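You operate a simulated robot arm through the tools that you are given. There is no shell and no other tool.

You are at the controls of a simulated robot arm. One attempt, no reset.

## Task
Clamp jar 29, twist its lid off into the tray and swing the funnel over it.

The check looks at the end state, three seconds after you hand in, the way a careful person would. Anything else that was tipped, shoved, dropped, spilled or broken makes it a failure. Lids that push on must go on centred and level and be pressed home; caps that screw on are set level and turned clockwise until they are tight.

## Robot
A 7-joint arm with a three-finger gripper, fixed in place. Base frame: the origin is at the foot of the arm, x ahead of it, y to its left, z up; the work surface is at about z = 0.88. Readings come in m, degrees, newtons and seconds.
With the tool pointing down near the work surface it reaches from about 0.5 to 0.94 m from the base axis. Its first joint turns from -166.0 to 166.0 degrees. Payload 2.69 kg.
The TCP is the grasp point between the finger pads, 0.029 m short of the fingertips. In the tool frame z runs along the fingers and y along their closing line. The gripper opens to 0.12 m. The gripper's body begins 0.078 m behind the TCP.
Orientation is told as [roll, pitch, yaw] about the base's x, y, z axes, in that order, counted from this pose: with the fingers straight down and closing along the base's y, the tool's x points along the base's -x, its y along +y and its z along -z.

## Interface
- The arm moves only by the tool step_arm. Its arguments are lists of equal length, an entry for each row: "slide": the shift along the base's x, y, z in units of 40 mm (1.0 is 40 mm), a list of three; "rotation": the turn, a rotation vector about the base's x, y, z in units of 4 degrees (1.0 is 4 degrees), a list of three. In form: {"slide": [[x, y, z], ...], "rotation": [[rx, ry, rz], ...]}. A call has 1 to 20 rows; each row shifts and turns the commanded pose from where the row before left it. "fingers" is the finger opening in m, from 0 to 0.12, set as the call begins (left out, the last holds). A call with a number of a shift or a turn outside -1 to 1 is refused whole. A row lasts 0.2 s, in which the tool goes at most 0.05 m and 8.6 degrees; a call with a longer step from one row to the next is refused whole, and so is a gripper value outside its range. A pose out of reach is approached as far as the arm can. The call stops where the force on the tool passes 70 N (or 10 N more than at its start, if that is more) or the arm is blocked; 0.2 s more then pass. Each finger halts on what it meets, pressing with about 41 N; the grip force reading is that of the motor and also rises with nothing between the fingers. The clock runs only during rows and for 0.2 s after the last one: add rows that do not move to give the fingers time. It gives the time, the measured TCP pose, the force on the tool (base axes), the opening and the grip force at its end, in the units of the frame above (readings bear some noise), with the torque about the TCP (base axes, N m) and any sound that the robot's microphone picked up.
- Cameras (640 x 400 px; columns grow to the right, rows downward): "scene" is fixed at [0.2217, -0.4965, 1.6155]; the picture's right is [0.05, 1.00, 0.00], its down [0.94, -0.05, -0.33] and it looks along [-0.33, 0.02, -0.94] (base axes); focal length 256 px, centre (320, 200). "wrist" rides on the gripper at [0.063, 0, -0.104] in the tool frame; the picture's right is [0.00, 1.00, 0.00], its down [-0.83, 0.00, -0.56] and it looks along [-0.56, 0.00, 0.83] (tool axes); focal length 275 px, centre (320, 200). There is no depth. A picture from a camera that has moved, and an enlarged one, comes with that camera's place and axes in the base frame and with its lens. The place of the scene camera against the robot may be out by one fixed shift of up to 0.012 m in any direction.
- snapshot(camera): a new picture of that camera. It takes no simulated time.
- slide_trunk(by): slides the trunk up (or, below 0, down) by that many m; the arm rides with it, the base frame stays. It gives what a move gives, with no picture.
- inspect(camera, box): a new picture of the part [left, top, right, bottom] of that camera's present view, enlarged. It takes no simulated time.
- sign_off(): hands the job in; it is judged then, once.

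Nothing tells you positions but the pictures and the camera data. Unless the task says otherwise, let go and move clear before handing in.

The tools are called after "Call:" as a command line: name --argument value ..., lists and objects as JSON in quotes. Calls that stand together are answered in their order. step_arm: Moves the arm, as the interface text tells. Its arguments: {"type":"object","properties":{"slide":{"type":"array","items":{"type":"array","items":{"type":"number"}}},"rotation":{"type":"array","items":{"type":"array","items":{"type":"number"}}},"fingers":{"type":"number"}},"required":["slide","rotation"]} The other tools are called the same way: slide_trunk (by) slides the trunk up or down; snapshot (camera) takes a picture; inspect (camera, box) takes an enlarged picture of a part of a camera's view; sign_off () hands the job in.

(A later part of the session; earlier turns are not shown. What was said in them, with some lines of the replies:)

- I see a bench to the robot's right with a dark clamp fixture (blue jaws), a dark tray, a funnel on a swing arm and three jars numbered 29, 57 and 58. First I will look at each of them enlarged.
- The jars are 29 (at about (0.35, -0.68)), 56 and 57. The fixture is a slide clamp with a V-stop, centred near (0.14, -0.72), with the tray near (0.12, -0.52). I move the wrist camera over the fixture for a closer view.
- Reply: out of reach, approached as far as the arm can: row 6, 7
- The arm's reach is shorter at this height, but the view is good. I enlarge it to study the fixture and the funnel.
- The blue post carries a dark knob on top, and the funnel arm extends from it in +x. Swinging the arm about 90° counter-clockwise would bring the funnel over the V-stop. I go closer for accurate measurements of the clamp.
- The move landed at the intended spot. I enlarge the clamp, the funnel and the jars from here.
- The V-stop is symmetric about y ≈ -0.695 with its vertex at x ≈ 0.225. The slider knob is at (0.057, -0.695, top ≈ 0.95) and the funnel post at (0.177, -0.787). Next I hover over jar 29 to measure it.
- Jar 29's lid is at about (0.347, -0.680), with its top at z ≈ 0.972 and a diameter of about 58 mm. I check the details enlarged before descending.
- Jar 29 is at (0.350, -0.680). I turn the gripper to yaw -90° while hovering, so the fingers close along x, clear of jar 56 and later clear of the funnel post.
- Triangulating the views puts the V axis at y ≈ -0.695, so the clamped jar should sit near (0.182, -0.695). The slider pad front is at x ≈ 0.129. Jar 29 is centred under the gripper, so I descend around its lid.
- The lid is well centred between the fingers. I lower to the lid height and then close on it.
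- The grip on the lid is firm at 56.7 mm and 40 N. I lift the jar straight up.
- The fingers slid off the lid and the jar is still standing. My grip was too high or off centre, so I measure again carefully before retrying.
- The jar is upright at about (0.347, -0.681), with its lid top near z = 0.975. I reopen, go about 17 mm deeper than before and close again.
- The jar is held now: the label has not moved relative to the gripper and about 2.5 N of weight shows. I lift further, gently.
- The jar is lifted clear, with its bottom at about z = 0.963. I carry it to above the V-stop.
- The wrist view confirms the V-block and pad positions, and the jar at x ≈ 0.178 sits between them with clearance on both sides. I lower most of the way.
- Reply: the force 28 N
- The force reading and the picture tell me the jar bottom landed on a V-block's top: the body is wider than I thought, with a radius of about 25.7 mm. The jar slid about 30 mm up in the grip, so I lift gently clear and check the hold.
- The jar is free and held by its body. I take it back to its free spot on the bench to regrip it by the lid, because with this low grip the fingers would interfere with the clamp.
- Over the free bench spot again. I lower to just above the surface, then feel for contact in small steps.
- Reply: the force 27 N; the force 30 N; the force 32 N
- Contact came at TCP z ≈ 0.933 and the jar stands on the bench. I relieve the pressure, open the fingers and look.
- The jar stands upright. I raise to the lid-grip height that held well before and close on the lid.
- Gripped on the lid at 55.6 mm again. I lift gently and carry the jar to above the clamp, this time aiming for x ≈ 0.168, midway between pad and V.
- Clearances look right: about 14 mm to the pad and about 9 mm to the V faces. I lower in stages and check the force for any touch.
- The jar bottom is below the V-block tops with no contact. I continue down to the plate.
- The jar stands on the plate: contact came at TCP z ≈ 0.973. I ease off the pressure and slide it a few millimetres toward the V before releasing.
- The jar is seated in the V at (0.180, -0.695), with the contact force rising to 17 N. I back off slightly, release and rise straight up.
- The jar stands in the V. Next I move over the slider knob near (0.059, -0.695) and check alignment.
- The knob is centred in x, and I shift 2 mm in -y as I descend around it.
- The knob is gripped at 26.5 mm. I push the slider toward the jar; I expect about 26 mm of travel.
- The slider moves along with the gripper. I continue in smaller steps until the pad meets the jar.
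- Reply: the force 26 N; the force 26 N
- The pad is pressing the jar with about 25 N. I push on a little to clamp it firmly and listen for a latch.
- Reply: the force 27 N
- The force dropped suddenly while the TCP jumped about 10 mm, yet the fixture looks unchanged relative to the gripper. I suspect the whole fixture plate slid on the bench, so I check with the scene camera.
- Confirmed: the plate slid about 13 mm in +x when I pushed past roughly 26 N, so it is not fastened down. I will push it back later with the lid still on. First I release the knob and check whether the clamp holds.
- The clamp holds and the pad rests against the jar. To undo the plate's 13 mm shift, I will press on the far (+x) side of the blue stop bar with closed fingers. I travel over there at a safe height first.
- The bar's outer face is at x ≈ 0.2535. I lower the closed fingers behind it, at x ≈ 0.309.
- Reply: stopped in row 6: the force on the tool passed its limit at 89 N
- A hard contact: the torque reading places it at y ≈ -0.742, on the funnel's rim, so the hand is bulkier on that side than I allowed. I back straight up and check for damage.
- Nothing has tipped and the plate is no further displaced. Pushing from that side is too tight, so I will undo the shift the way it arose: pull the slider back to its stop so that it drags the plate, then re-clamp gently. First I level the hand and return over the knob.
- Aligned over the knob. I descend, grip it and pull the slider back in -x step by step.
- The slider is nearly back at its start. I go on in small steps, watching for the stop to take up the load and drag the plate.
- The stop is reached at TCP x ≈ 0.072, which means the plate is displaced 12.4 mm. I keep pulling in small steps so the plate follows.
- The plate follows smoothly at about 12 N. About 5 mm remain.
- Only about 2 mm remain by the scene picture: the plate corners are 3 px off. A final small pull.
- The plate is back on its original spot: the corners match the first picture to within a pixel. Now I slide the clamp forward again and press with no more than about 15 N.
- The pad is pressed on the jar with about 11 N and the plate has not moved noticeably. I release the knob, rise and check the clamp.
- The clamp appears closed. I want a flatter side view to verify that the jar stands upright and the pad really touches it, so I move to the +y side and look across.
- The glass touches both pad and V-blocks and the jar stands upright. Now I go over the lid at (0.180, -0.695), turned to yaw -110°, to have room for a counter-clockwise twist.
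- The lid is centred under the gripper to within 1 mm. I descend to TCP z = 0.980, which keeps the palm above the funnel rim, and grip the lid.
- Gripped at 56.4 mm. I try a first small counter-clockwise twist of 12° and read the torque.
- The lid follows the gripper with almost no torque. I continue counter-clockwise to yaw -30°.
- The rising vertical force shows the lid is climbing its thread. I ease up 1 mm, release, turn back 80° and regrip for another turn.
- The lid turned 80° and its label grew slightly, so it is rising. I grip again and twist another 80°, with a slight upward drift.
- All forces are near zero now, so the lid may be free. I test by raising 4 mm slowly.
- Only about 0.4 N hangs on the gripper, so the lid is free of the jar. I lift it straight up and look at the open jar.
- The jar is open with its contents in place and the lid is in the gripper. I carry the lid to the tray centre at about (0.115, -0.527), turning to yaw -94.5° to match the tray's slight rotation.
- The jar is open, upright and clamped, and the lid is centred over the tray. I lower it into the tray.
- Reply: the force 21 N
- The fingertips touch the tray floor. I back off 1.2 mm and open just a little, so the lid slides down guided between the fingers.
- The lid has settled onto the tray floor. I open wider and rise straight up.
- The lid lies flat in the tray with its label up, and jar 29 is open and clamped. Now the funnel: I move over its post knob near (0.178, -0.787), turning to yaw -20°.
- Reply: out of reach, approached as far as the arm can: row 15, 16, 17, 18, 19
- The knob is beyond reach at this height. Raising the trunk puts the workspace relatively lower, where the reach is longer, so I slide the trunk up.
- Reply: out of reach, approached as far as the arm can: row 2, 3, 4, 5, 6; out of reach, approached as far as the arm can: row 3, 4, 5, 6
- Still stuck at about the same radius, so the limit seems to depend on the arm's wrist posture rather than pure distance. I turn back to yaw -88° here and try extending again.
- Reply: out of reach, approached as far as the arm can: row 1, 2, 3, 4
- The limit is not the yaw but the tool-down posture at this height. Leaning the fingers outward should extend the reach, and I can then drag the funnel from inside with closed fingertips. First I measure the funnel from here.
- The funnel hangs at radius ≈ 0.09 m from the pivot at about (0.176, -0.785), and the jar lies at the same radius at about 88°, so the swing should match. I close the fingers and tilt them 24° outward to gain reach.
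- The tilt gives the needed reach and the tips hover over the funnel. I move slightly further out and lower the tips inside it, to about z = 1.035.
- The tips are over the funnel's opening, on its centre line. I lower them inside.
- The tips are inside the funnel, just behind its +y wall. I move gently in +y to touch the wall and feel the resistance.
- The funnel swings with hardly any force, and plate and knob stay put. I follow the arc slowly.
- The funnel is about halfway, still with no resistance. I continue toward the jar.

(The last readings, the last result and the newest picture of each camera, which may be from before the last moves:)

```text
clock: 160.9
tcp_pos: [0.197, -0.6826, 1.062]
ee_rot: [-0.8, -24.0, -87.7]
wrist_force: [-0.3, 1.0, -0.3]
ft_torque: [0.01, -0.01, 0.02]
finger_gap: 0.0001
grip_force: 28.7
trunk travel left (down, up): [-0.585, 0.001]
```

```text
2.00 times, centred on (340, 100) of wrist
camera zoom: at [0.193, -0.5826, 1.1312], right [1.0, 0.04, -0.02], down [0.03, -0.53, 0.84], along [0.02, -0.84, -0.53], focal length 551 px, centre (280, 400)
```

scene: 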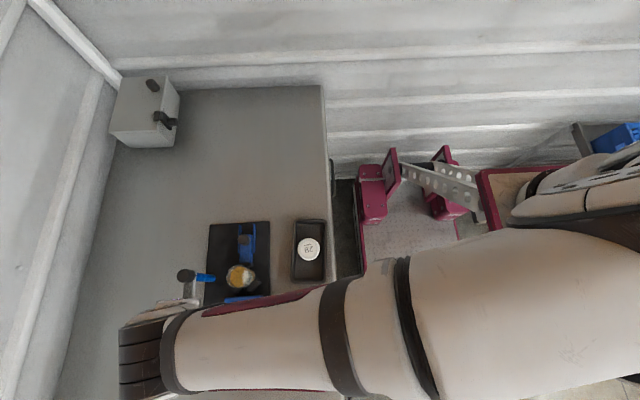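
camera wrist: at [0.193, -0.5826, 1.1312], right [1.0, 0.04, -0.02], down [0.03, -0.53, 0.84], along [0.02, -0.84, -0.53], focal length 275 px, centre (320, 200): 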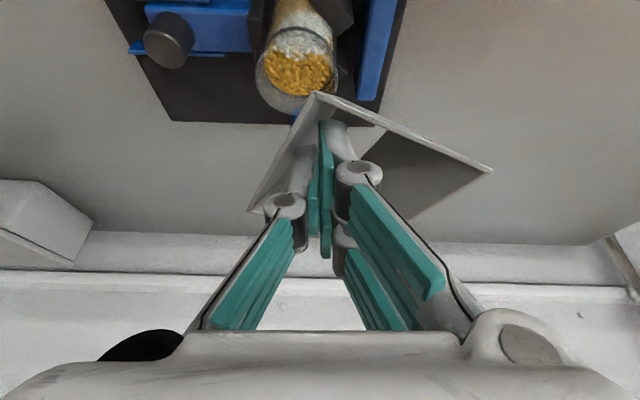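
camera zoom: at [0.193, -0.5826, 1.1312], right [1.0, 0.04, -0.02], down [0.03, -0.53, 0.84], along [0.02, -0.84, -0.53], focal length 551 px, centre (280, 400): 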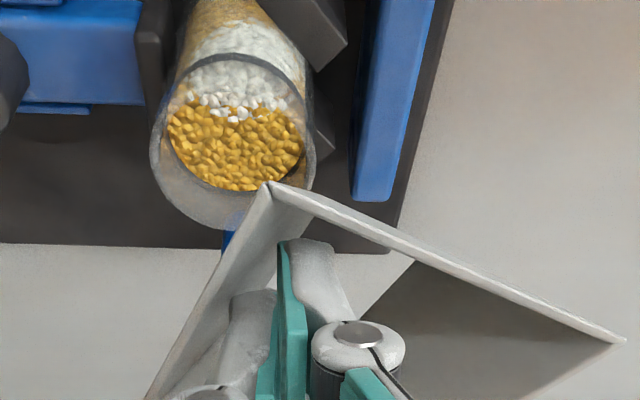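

Call:
step_arm --slide '[[-0.1, 0.019, 0], [-0.1, 0.019, 0], [-0.101, 0.009, 0], [-0.101, 0.009, 0], [0, 0, 0]]' --rotation '[[0, 0, 0], [0, 0, 0], [0, 0, 0], [0, 0, 0], [0, 0, 0]]'

Call:
snapshot --camera "wrist"

Call:
inspect --camera "wrist" --box '[200, 0, 480, 200]'

Call:
inspect --camera "scene" --box '[140, 200, 340, 325]'

```text
clock: 162.1
tcp_pos: [0.1821, -0.6792, 1.0617]
ee_rot: [-1.0, -23.8, -87.8]
wrist_force: [-0.2, 0.1, 1.4]
ft_torque: [0.06, 0.0, 0.0]
finger_gap: 0.0
grip_force: 28.5
trunk travel left (down, up): [-0.585, 0.001]
```

```text
taken
camera wrist: at [0.1775, -0.5804, 1.1318], right [1.0, 0.04, -0.02], down [0.03, -0.53, 0.85], along [0.02, -0.84, -0.53], focal length 275 px, centre (320, 200)
```

wrist: 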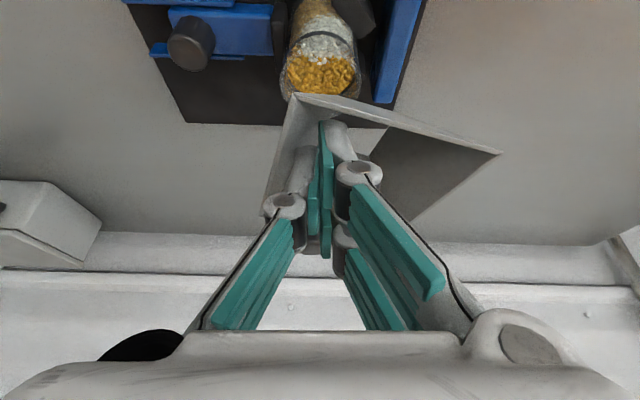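

```text
2.00 times, centred on (340, 100) of wrist
camera zoom: at [0.1775, -0.5804, 1.1318], right [1.0, 0.04, -0.02], down [0.03, -0.53, 0.85], along [0.02, -0.84, -0.53], focal length 551 px, centre (280, 400)
```

zoom: 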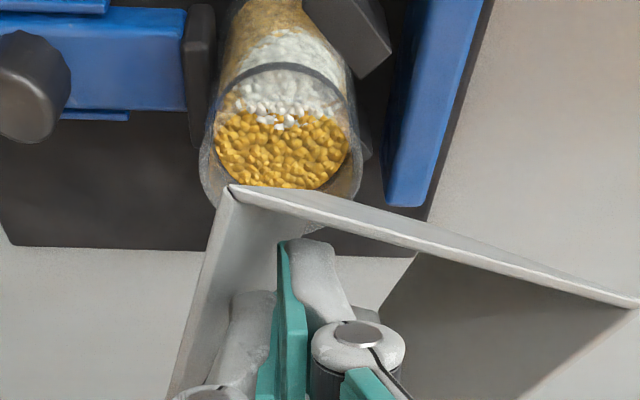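

```text
3.20 times, centred on (240, 262) of scene
camera zoom: at [0.2217, -0.4965, 1.6155], right [0.05, 1.0, 0.0], down [0.94, -0.05, -0.33], along [-0.33, 0.02, -0.94], focal length 820 px, centre (576, 0)
```

zoom: 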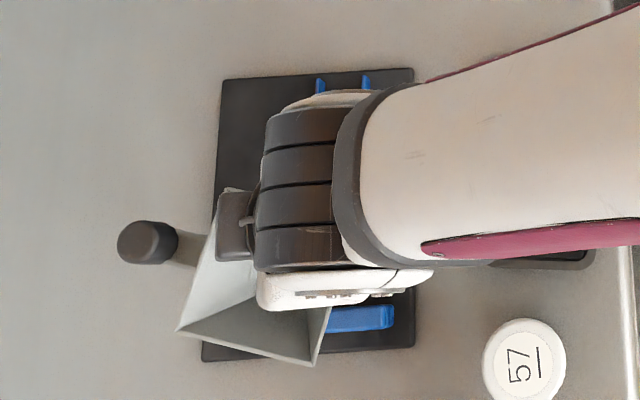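

Call:
step_arm --slide '[[-0.101, 0.0025, 0], [-0.101, 0.0025, 0], [-0.1, -0.009, 0], [0, 0, 0]]' --rotation '[[0, 0, 0], [0, 0, 0], [0, 0, 0], [0, 0, 0]]'

Call:
snapshot --camera "wrist"

Call:
inspect --camera "wrist" --box '[200, 0, 480, 200]'

Call:
inspect --camera "scene" --box '[140, 200, 340, 325]'

```text
clock: 163.1
tcp_pos: [0.1689, -0.6802, 1.0626]
ee_rot: [-0.9, -23.9, -87.6]
wrist_force: [0.2, -0.2, 0.0]
ft_torque: [-0.01, -0.01, 0.0]
finger_gap: 0.0
grip_force: 29.0
trunk travel left (down, up): [-0.585, 0.001]
```

```text
taken
camera wrist: at [0.1651, -0.5807, 1.1315], right [1.0, 0.04, -0.02], down [0.03, -0.53, 0.85], along [0.02, -0.84, -0.53], focal length 275 px, centre (320, 200)
```

wrist: 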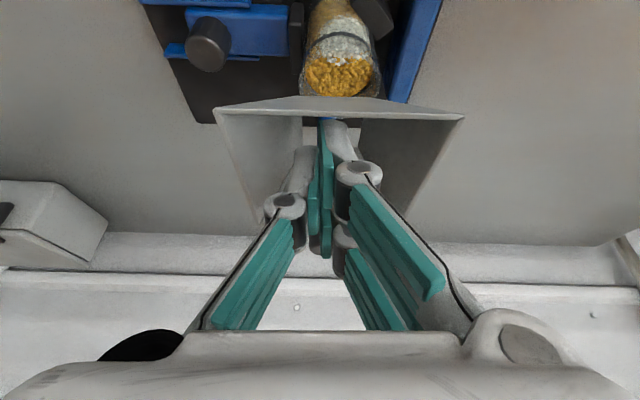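

```text
2.00 times, centred on (340, 100) of wrist
camera zoom: at [0.1651, -0.5807, 1.1315], right [1.0, 0.04, -0.02], down [0.03, -0.53, 0.85], along [0.02, -0.84, -0.53], focal length 551 px, centre (280, 400)
```

zoom: 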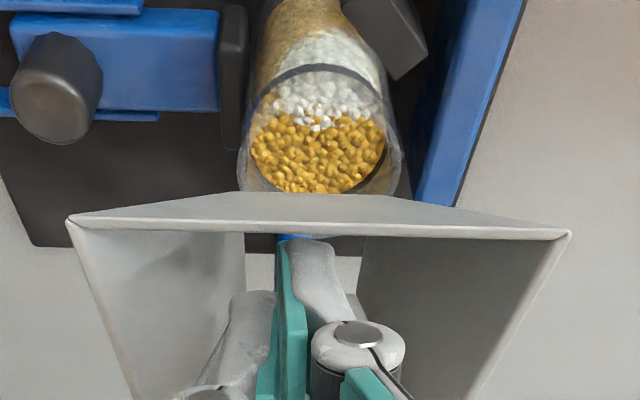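

```text
3.20 times, centred on (240, 262) of scene
camera zoom: at [0.2217, -0.4965, 1.6155], right [0.05, 1.0, 0.0], down [0.94, -0.05, -0.33], along [-0.33, 0.02, -0.94], focal length 820 px, centre (576, 0)
```

zoom: 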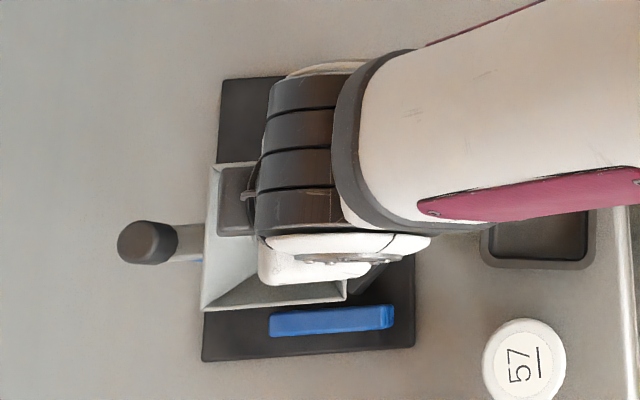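

The funnel has snapped into place at about 90°, square over the jar. I lift the tips straight out of it and look from above.

Call:
step_arm --slide '[[0, 0, 0.1], [0, 0, 0.3], [0, 0, 0.5], [0, 0, 0.6], [0, 0, 0.5], [0, 0, 0]]' --rotation '[[0, 0, 0], [0, 0, 0], [0, 0, 0], [0, 0, 0], [0, 0, 0], [0, 0, 0]]'

Call:
step_arm --slide '[[0, 0.5, 0.2], [0, 0.8, 0.2], [0, 0.8, 0], [0, 0.6, 0], [0, 0.4, 0], [0, 0, 0]]' --rotation '[[1, 0, 0], [1, 0, 0], [1, 0, 0], [1, 0, 0], [1, 0, 0], [1, 0, 0]]' --fingers 0.12

Call:
snapshot --camera "wrist"

Call:
inspect --camera "scene" --box '[140, 200, 340, 325]'

```text
clock: 164.5
tcp_pos: [0.1692, -0.68, 1.1425]
ee_rot: [-1.0, -23.9, -87.7]
wrist_force: [0.8, -0.8, -0.8]
ft_torque: [-0.01, 0.03, 0.03]
finger_gap: 0.0
grip_force: 28.5
trunk travel left (down, up): [-0.585, 0.001]
```

```text
clock: 165.9
tcp_pos: [0.1693, -0.5556, 1.1581]
ee_rot: [0.0, 0.1, -87.9]
wrist_force: [-0.7, -0.7, 1.0]
ft_torque: [0.02, 0.0, 0.01]
finger_gap: 0.12
grip_force: 0.0
trunk travel left (down, up): [-0.585, 0.001]
```

```text
taken
camera wrist: at [0.1654, -0.4928, 1.2621], right [1.0, 0.04, 0.0], down [0.03, -0.83, 0.55], along [0.02, -0.55, -0.83], focal length 275 px, centre (320, 200)
```

wrist: 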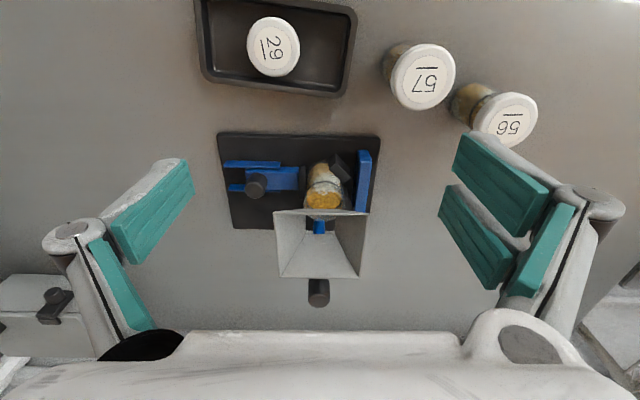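

```text
3.20 times, centred on (240, 262) of scene
camera zoom: at [0.2217, -0.4965, 1.6155], right [0.05, 1.0, 0.0], down [0.94, -0.05, -0.33], along [-0.33, 0.02, -0.94], focal length 820 px, centre (576, 0)
```

zoom: 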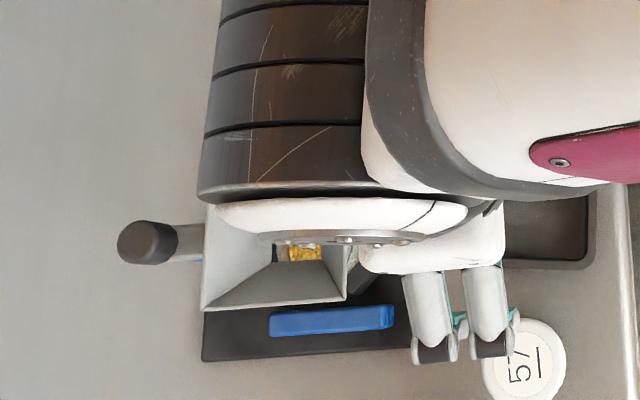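

The funnel stands square over the jar with the contents visible through its outlet. I move the arm well clear for an unobstructed look from the scene camera.

Call:
step_arm --slide '[[-0.5, 0.1, 0.5], [-0.8, 0.1, 0.5], [-0.8, 0.1, 0.5], [-0.8, 0.1, 0.5], [-0.8, 0.1, 0.3], [-0.5, 0.1, 0.2], [0, 0, 0]]' --rotation '[[0, 0, 0], [0, 0, 0], [0, 0, 0], [0, 0, 0], [0, 0, 0], [0, 0, 0], [0, 0, 0]]'

Call:
snapshot --camera "scene"

Call:
inspect --camera "scene" --box '[140, 200, 340, 325]'

Call:
inspect --camera "scene" --box '[180, 235, 280, 315]'

Call:
snapshot --camera "wrist"

```text
clock: 167.5
tcp_pos: [0.0004, -0.5326, 1.259]
ee_rot: [0.0, 0.2, -87.9]
wrist_force: [0.0, 0.9, -0.1]
ft_torque: [0.01, 0.02, -0.02]
finger_gap: 0.1202
grip_force: 0.1
trunk travel left (down, up): [-0.585, 0.001]
```

```text
taken
```

scene: 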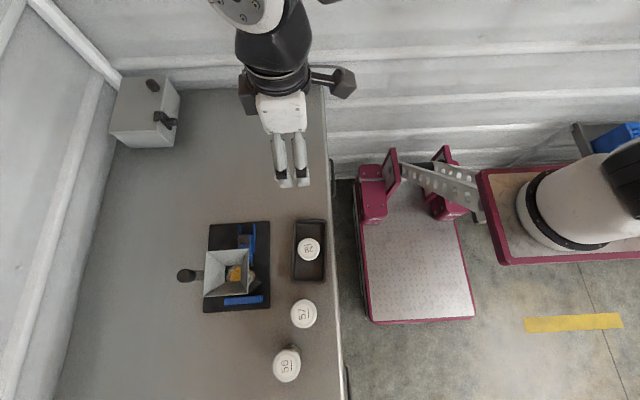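

```text
3.20 times, centred on (240, 262) of scene
camera zoom: at [0.2217, -0.4965, 1.6155], right [0.05, 1.0, 0.0], down [0.94, -0.05, -0.33], along [-0.33, 0.02, -0.94], focal length 820 px, centre (576, 0)
```

zoom: 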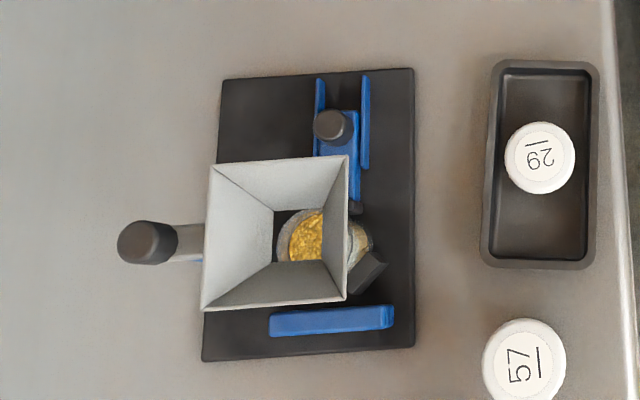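

```text
5.00 times, centred on (230, 275) of scene
camera zoom: at [0.2217, -0.4965, 1.6155], right [0.05, 1.0, 0.0], down [0.94, -0.05, -0.33], along [-0.33, 0.02, -0.94], focal length 1281 px, centre (770, -175)
```

zoom: 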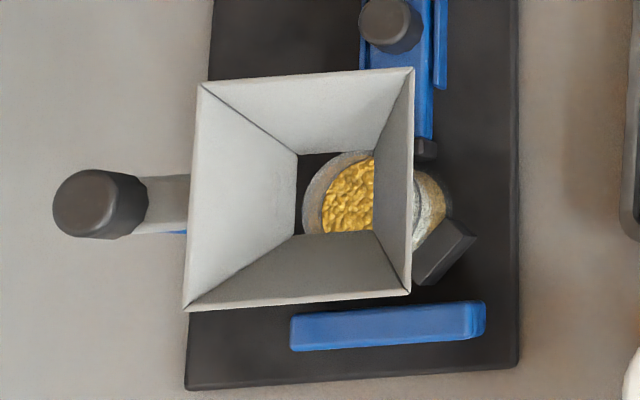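

```text
taken
camera wrist: at [-0.0032, -0.4694, 1.3628], right [1.0, 0.04, 0.0], down [0.03, -0.83, 0.56], along [0.02, -0.55, -0.83], focal length 275 px, centre (320, 200)
```

wrist: 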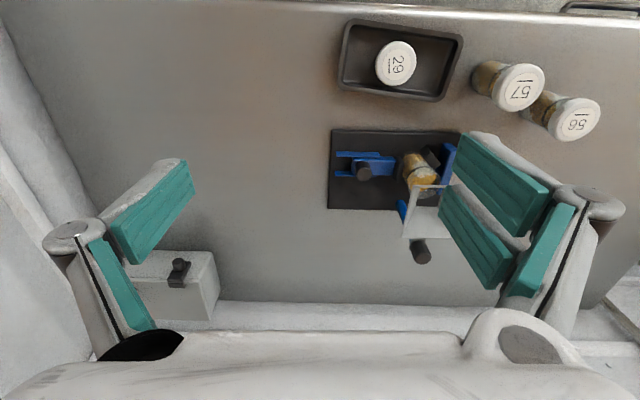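

The lid is in the tray and the funnel sits over the open jar. By the scene picture the outlet may be about 5–7 mm off the jar axis, so I go for a near-vertical look with the wrist camera to judge the centring.

Call:
step_arm --slide '[[0.2, -0.1, 0], [0.28, -0.2, 0], [0.28, -0.2, 0], [0.28, -0.2, 0], [0.28, -0.2, 0], [0.28, -0.2, 0], [0.28, -0.2, 0], [0.28, -0.2, 0], [0.28, -0.2, 0], [0.28, -0.2, 0], [0.28, -0.2, 0], [0.28, -0.2, -0.1], [0.28, -0.2, -0.2], [0.28, -0.2, -0.2], [0.28, -0.2, -0.2], [0.28, -0.2, -0.2], [0.28, -0.2, -0.2], [0.28, -0.2, -0.2], [0.28, -0.2, -0.2], [0.1, -0.2, -0.2]]' --rotation '[[0, 0, 1], [0, 0, 1], [0, 0, 1], [0, 0, 1], [0, 0, 1], [0, 0, 1], [0, 0, 1], [0, 0, 1], [0, 0, 1], [0, 0, 1], [0, 0, 1], [0, 0, 1], [0, 0, 1], [0, 0, 1], [0, 0, 1], [0, 0, 1], [0, 0, 1], [0, 0, 1], [0, 0, 1], [0, 0, 1]]'

Call:
step_arm --slide '[[0, -0.05, -0.2], [0, 0, -0.1], [0, 0, 0]]' --rotation '[[0, 0, 1], [0, 0, 0.97], [0, 0, 0]]'

Call:
snapshot --camera "wrist"

```text
clock: 171.7
tcp_pos: [0.2147, -0.6879, 1.19]
ee_rot: [0.0, 0.1, -7.8]
wrist_force: [1.1, 0.9, -0.7]
ft_torque: [-0.04, 0.03, 0.0]
finger_gap: 0.12
grip_force: 0.1
trunk travel left (down, up): [-0.585, 0.001]
```

```text
clock: 172.5
tcp_pos: [0.2136, -0.6898, 1.178]
ee_rot: [0.1, 0.1, 0.1]
wrist_force: [0.2, -0.4, -0.8]
ft_torque: [-0.01, -0.02, -0.01]
finger_gap: 0.1202
grip_force: 0.1
trunk travel left (down, up): [-0.585, 0.001]
```

```text
taken
camera wrist: at [0.1505, -0.6906, 1.2821], right [-0.01, 1.0, 0.0], down [0.83, 0.0, 0.56], along [0.56, 0.0, -0.83], focal length 275 px, centre (320, 200)
```

wrist: 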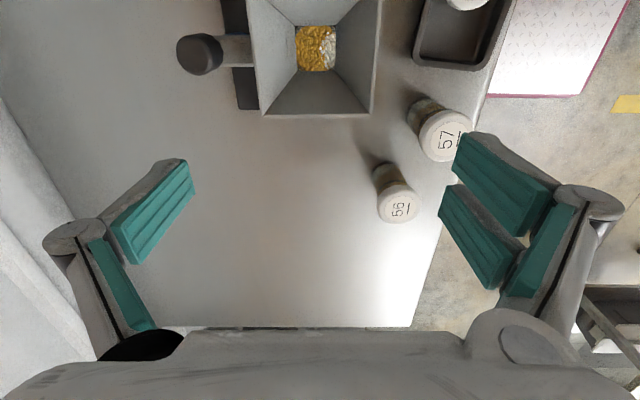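

Call:
inspect --camera "wrist" --box '[240, 0, 400, 120]'

Call:
inspect --camera "wrist" --box '[280, 10, 350, 80]'

```text
3.33 times, centred on (320, 60) of wrist
camera zoom: at [0.1505, -0.6906, 1.2821], right [-0.01, 1.0, 0.0], down [0.83, 0.0, 0.56], along [0.56, 0.0, -0.83], focal length 918 px, centre (320, 667)
```

zoom: 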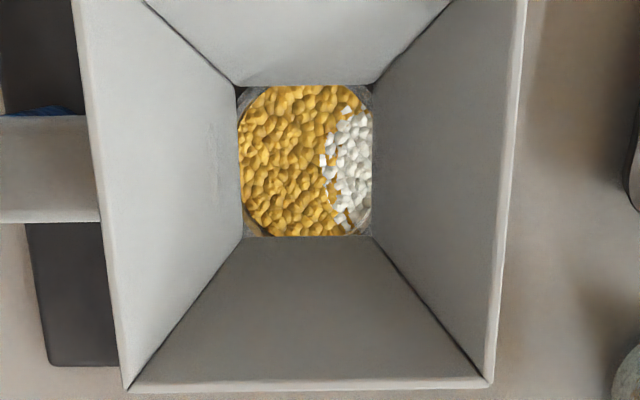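

```text
5.71 times, centred on (315, 45) of wrist
camera zoom: at [0.1505, -0.6906, 1.2821], right [-0.01, 1.0, 0.0], down [0.83, 0.0, 0.56], along [0.56, 0.0, -0.83], focal length 1573 px, centre (349, 1086)
```

zoom: 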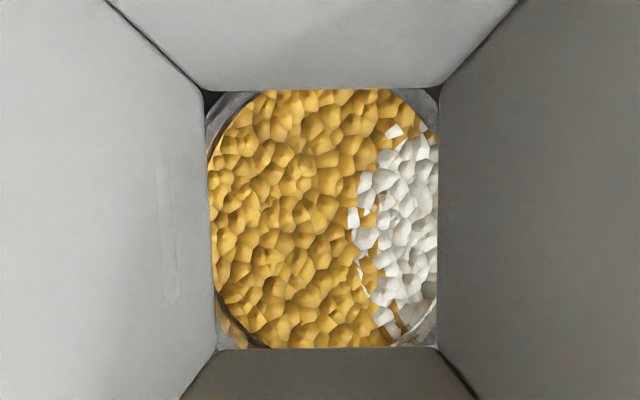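

Seen nearly straight down, the outlet is centred over the jar mouth to within about 3 mm, and the contents fill it evenly. I move the arm clear and take a last look at everything.

Call:
step_arm --slide '[[0, 0.1, 0.4], [-0.3, 0.5, 0.5], [-0.6, 0.6, 0.4], [-0.7, 0.6, 0.3], [-0.7, 0.6, 0.2], [-0.7, 0.6, 0.2], [-0.7, 0.6, 0.1], [-0.6, 0.4, 0], [0, 0, 0]]' --rotation '[[0, 0, 0], [0, 0, 0], [0, 0, 0], [0, 0, 0], [0, 0, 0], [0, 0, 0], [0, 0, 0], [0, 0, 0], [0, 0, 0]]'

Call:
snapshot --camera "scene"

Call:
inspect --camera "scene" --box '[140, 200, 340, 325]'

Call:
inspect --camera "scene" --box '[190, 275, 350, 400]'

Call:
snapshot --camera "wrist"

```text
clock: 174.5
tcp_pos: [0.0425, -0.5304, 1.2615]
ee_rot: [0.1, 0.1, -0.1]
wrist_force: [-0.4, 0.4, -0.7]
ft_torque: [0.01, 0.0, 0.03]
finger_gap: 0.1201
grip_force: 0.1
trunk travel left (down, up): [-0.585, 0.001]
```

```text
taken
```

scene: 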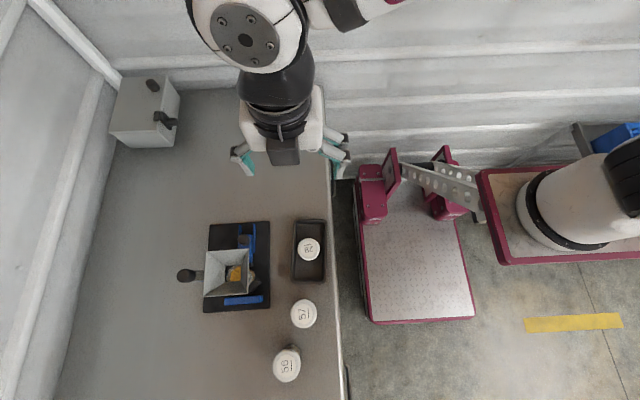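

```text
3.20 times, centred on (240, 262) of scene
camera zoom: at [0.2217, -0.4965, 1.6155], right [0.05, 1.0, 0.0], down [0.94, -0.05, -0.33], along [-0.33, 0.02, -0.94], focal length 820 px, centre (576, 0)
```

zoom: 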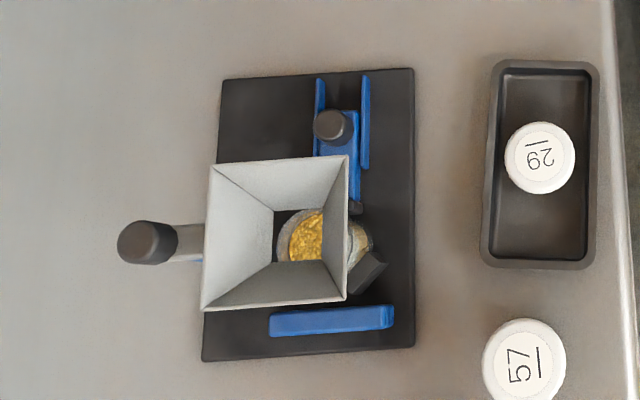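

```text
3.20 times, centred on (270, 338) of scene
camera zoom: at [0.2217, -0.4965, 1.6155], right [0.05, 1.0, 0.0], down [0.94, -0.05, -0.33], along [-0.33, 0.02, -0.94], focal length 820 px, centre (480, -240)
```

zoom: 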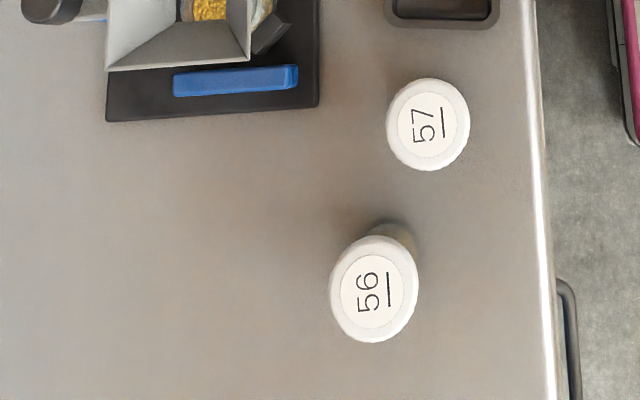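

```text
taken
camera wrist: at [-0.0218, -0.5307, 1.3657], right [0.0, 1.0, 0.0], down [0.83, 0.0, 0.56], along [0.56, 0.0, -0.83], focal length 275 px, centre (320, 200)
```

wrist: 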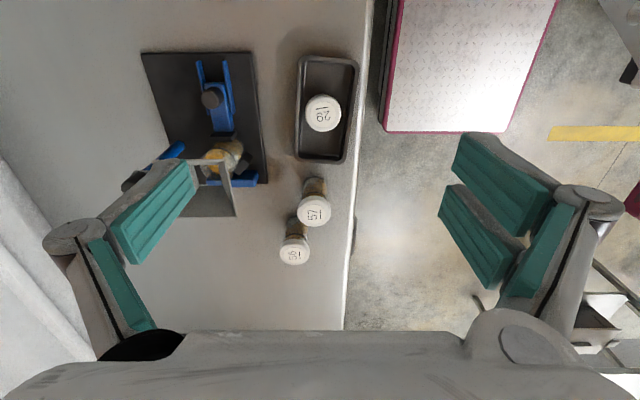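

Call:
inspect --camera "wrist" --box '[180, 50, 280, 200]'

Call:
inspect --camera "wrist" --box '[195, 110, 265, 180]'

Call:
inspect --camera "scene" --box '[225, 215, 275, 315]'

```text
2.67 times, centred on (230, 125) of wrist
camera zoom: at [-0.0218, -0.5307, 1.3657], right [0.0, 1.0, 0.0], down [0.83, 0.0, 0.56], along [0.56, 0.0, -0.83], focal length 734 px, centre (560, 400)
```

zoom: 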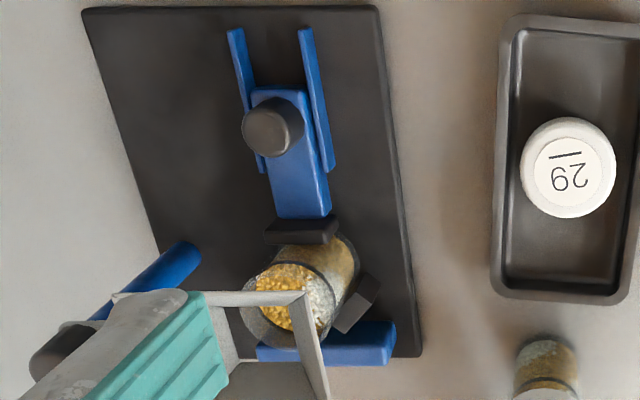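

```text
5.71 times, centred on (230, 145) of wrist
camera zoom: at [-0.0218, -0.5307, 1.3657], right [0.0, 1.0, 0.0], down [0.83, 0.0, 0.56], along [0.56, 0.0, -0.83], focal length 1573 px, centre (834, 514)
```

zoom: 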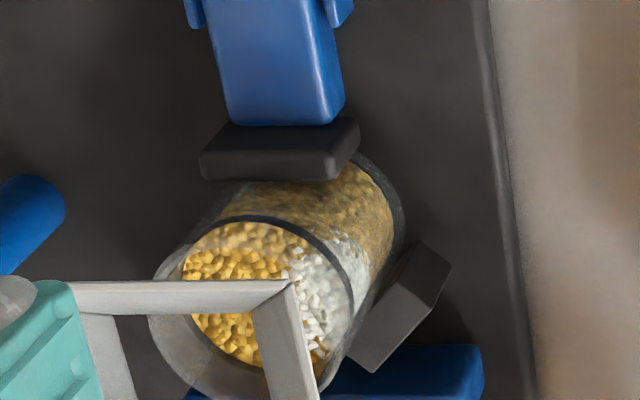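

```text
4.00 times, centred on (250, 265) of scene
camera zoom: at [0.2217, -0.4965, 1.6155], right [0.05, 1.0, 0.0], down [0.94, -0.05, -0.33], along [-0.33, 0.02, -0.94], focal length 1025 px, centre (600, -60)
```

zoom: 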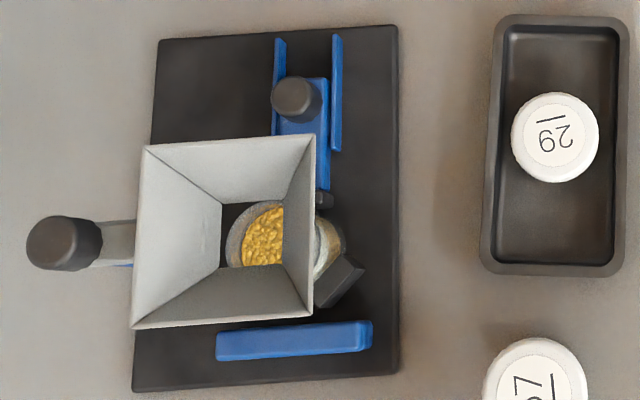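

Jar 29 is clamped upright between the pad and the V-blocks. Its lid lies flat in the tray, and the funnel is over the open mouth. Jars 56 and 57 and the tray are where they were, and the arm is open and clear, so I hand in.

The clamp plate slid about 13 mm on the bench during the first clamping. I dragged it back and re-clamped at about 11 N; it now sits 1–2 mm from its starting spot. The hand also hit the funnel rim once, at about 89 N, and nothing visible moved or broke.

Call:
sign_off

```text
The job is handed in.
```

I clamped jar 29, twisted its lid off and put it in the tray, and swung the funnel over the open jar. The job is handed in and I don't have the verdict.

In the last pictures before hand-in:
- **Jar:** it stands upright in the clamp with nothing spilled. The clamp pad was set with about 11 N.
- **Lid:** it lies flat in the tray, label up. I let it slide about 20 mm down between the fingers because the fingertips reached the tray floor first.
- **Funnel:** its outlet is within about 3 mm of the centre of the jar mouth.
- **Surroundings:** jars 56 and 57 and the tray have not moved, and the gripper is open and clear.

Things that went wrong along the way:
- **Clamp plate shoved:** it slid about 13 mm on the bench when I first pushed the clamp shut. I dragged it back, and it now sits 1–2 mm from where it started.
- **Funnel rim hit:** the hand pressed down on it once with about 89 N. Nothing visible moved or broke.
- **Lid grip slipped:** the first grip on the lid slid off, but the jar stayed standing.
- **Jar on a V-block:** the jar first came down on top of one of the V-blocks. I lifted it off, set it back on the bench and regripped.

I raised the trunk 85 mm while reaching for the funnel and left it there.
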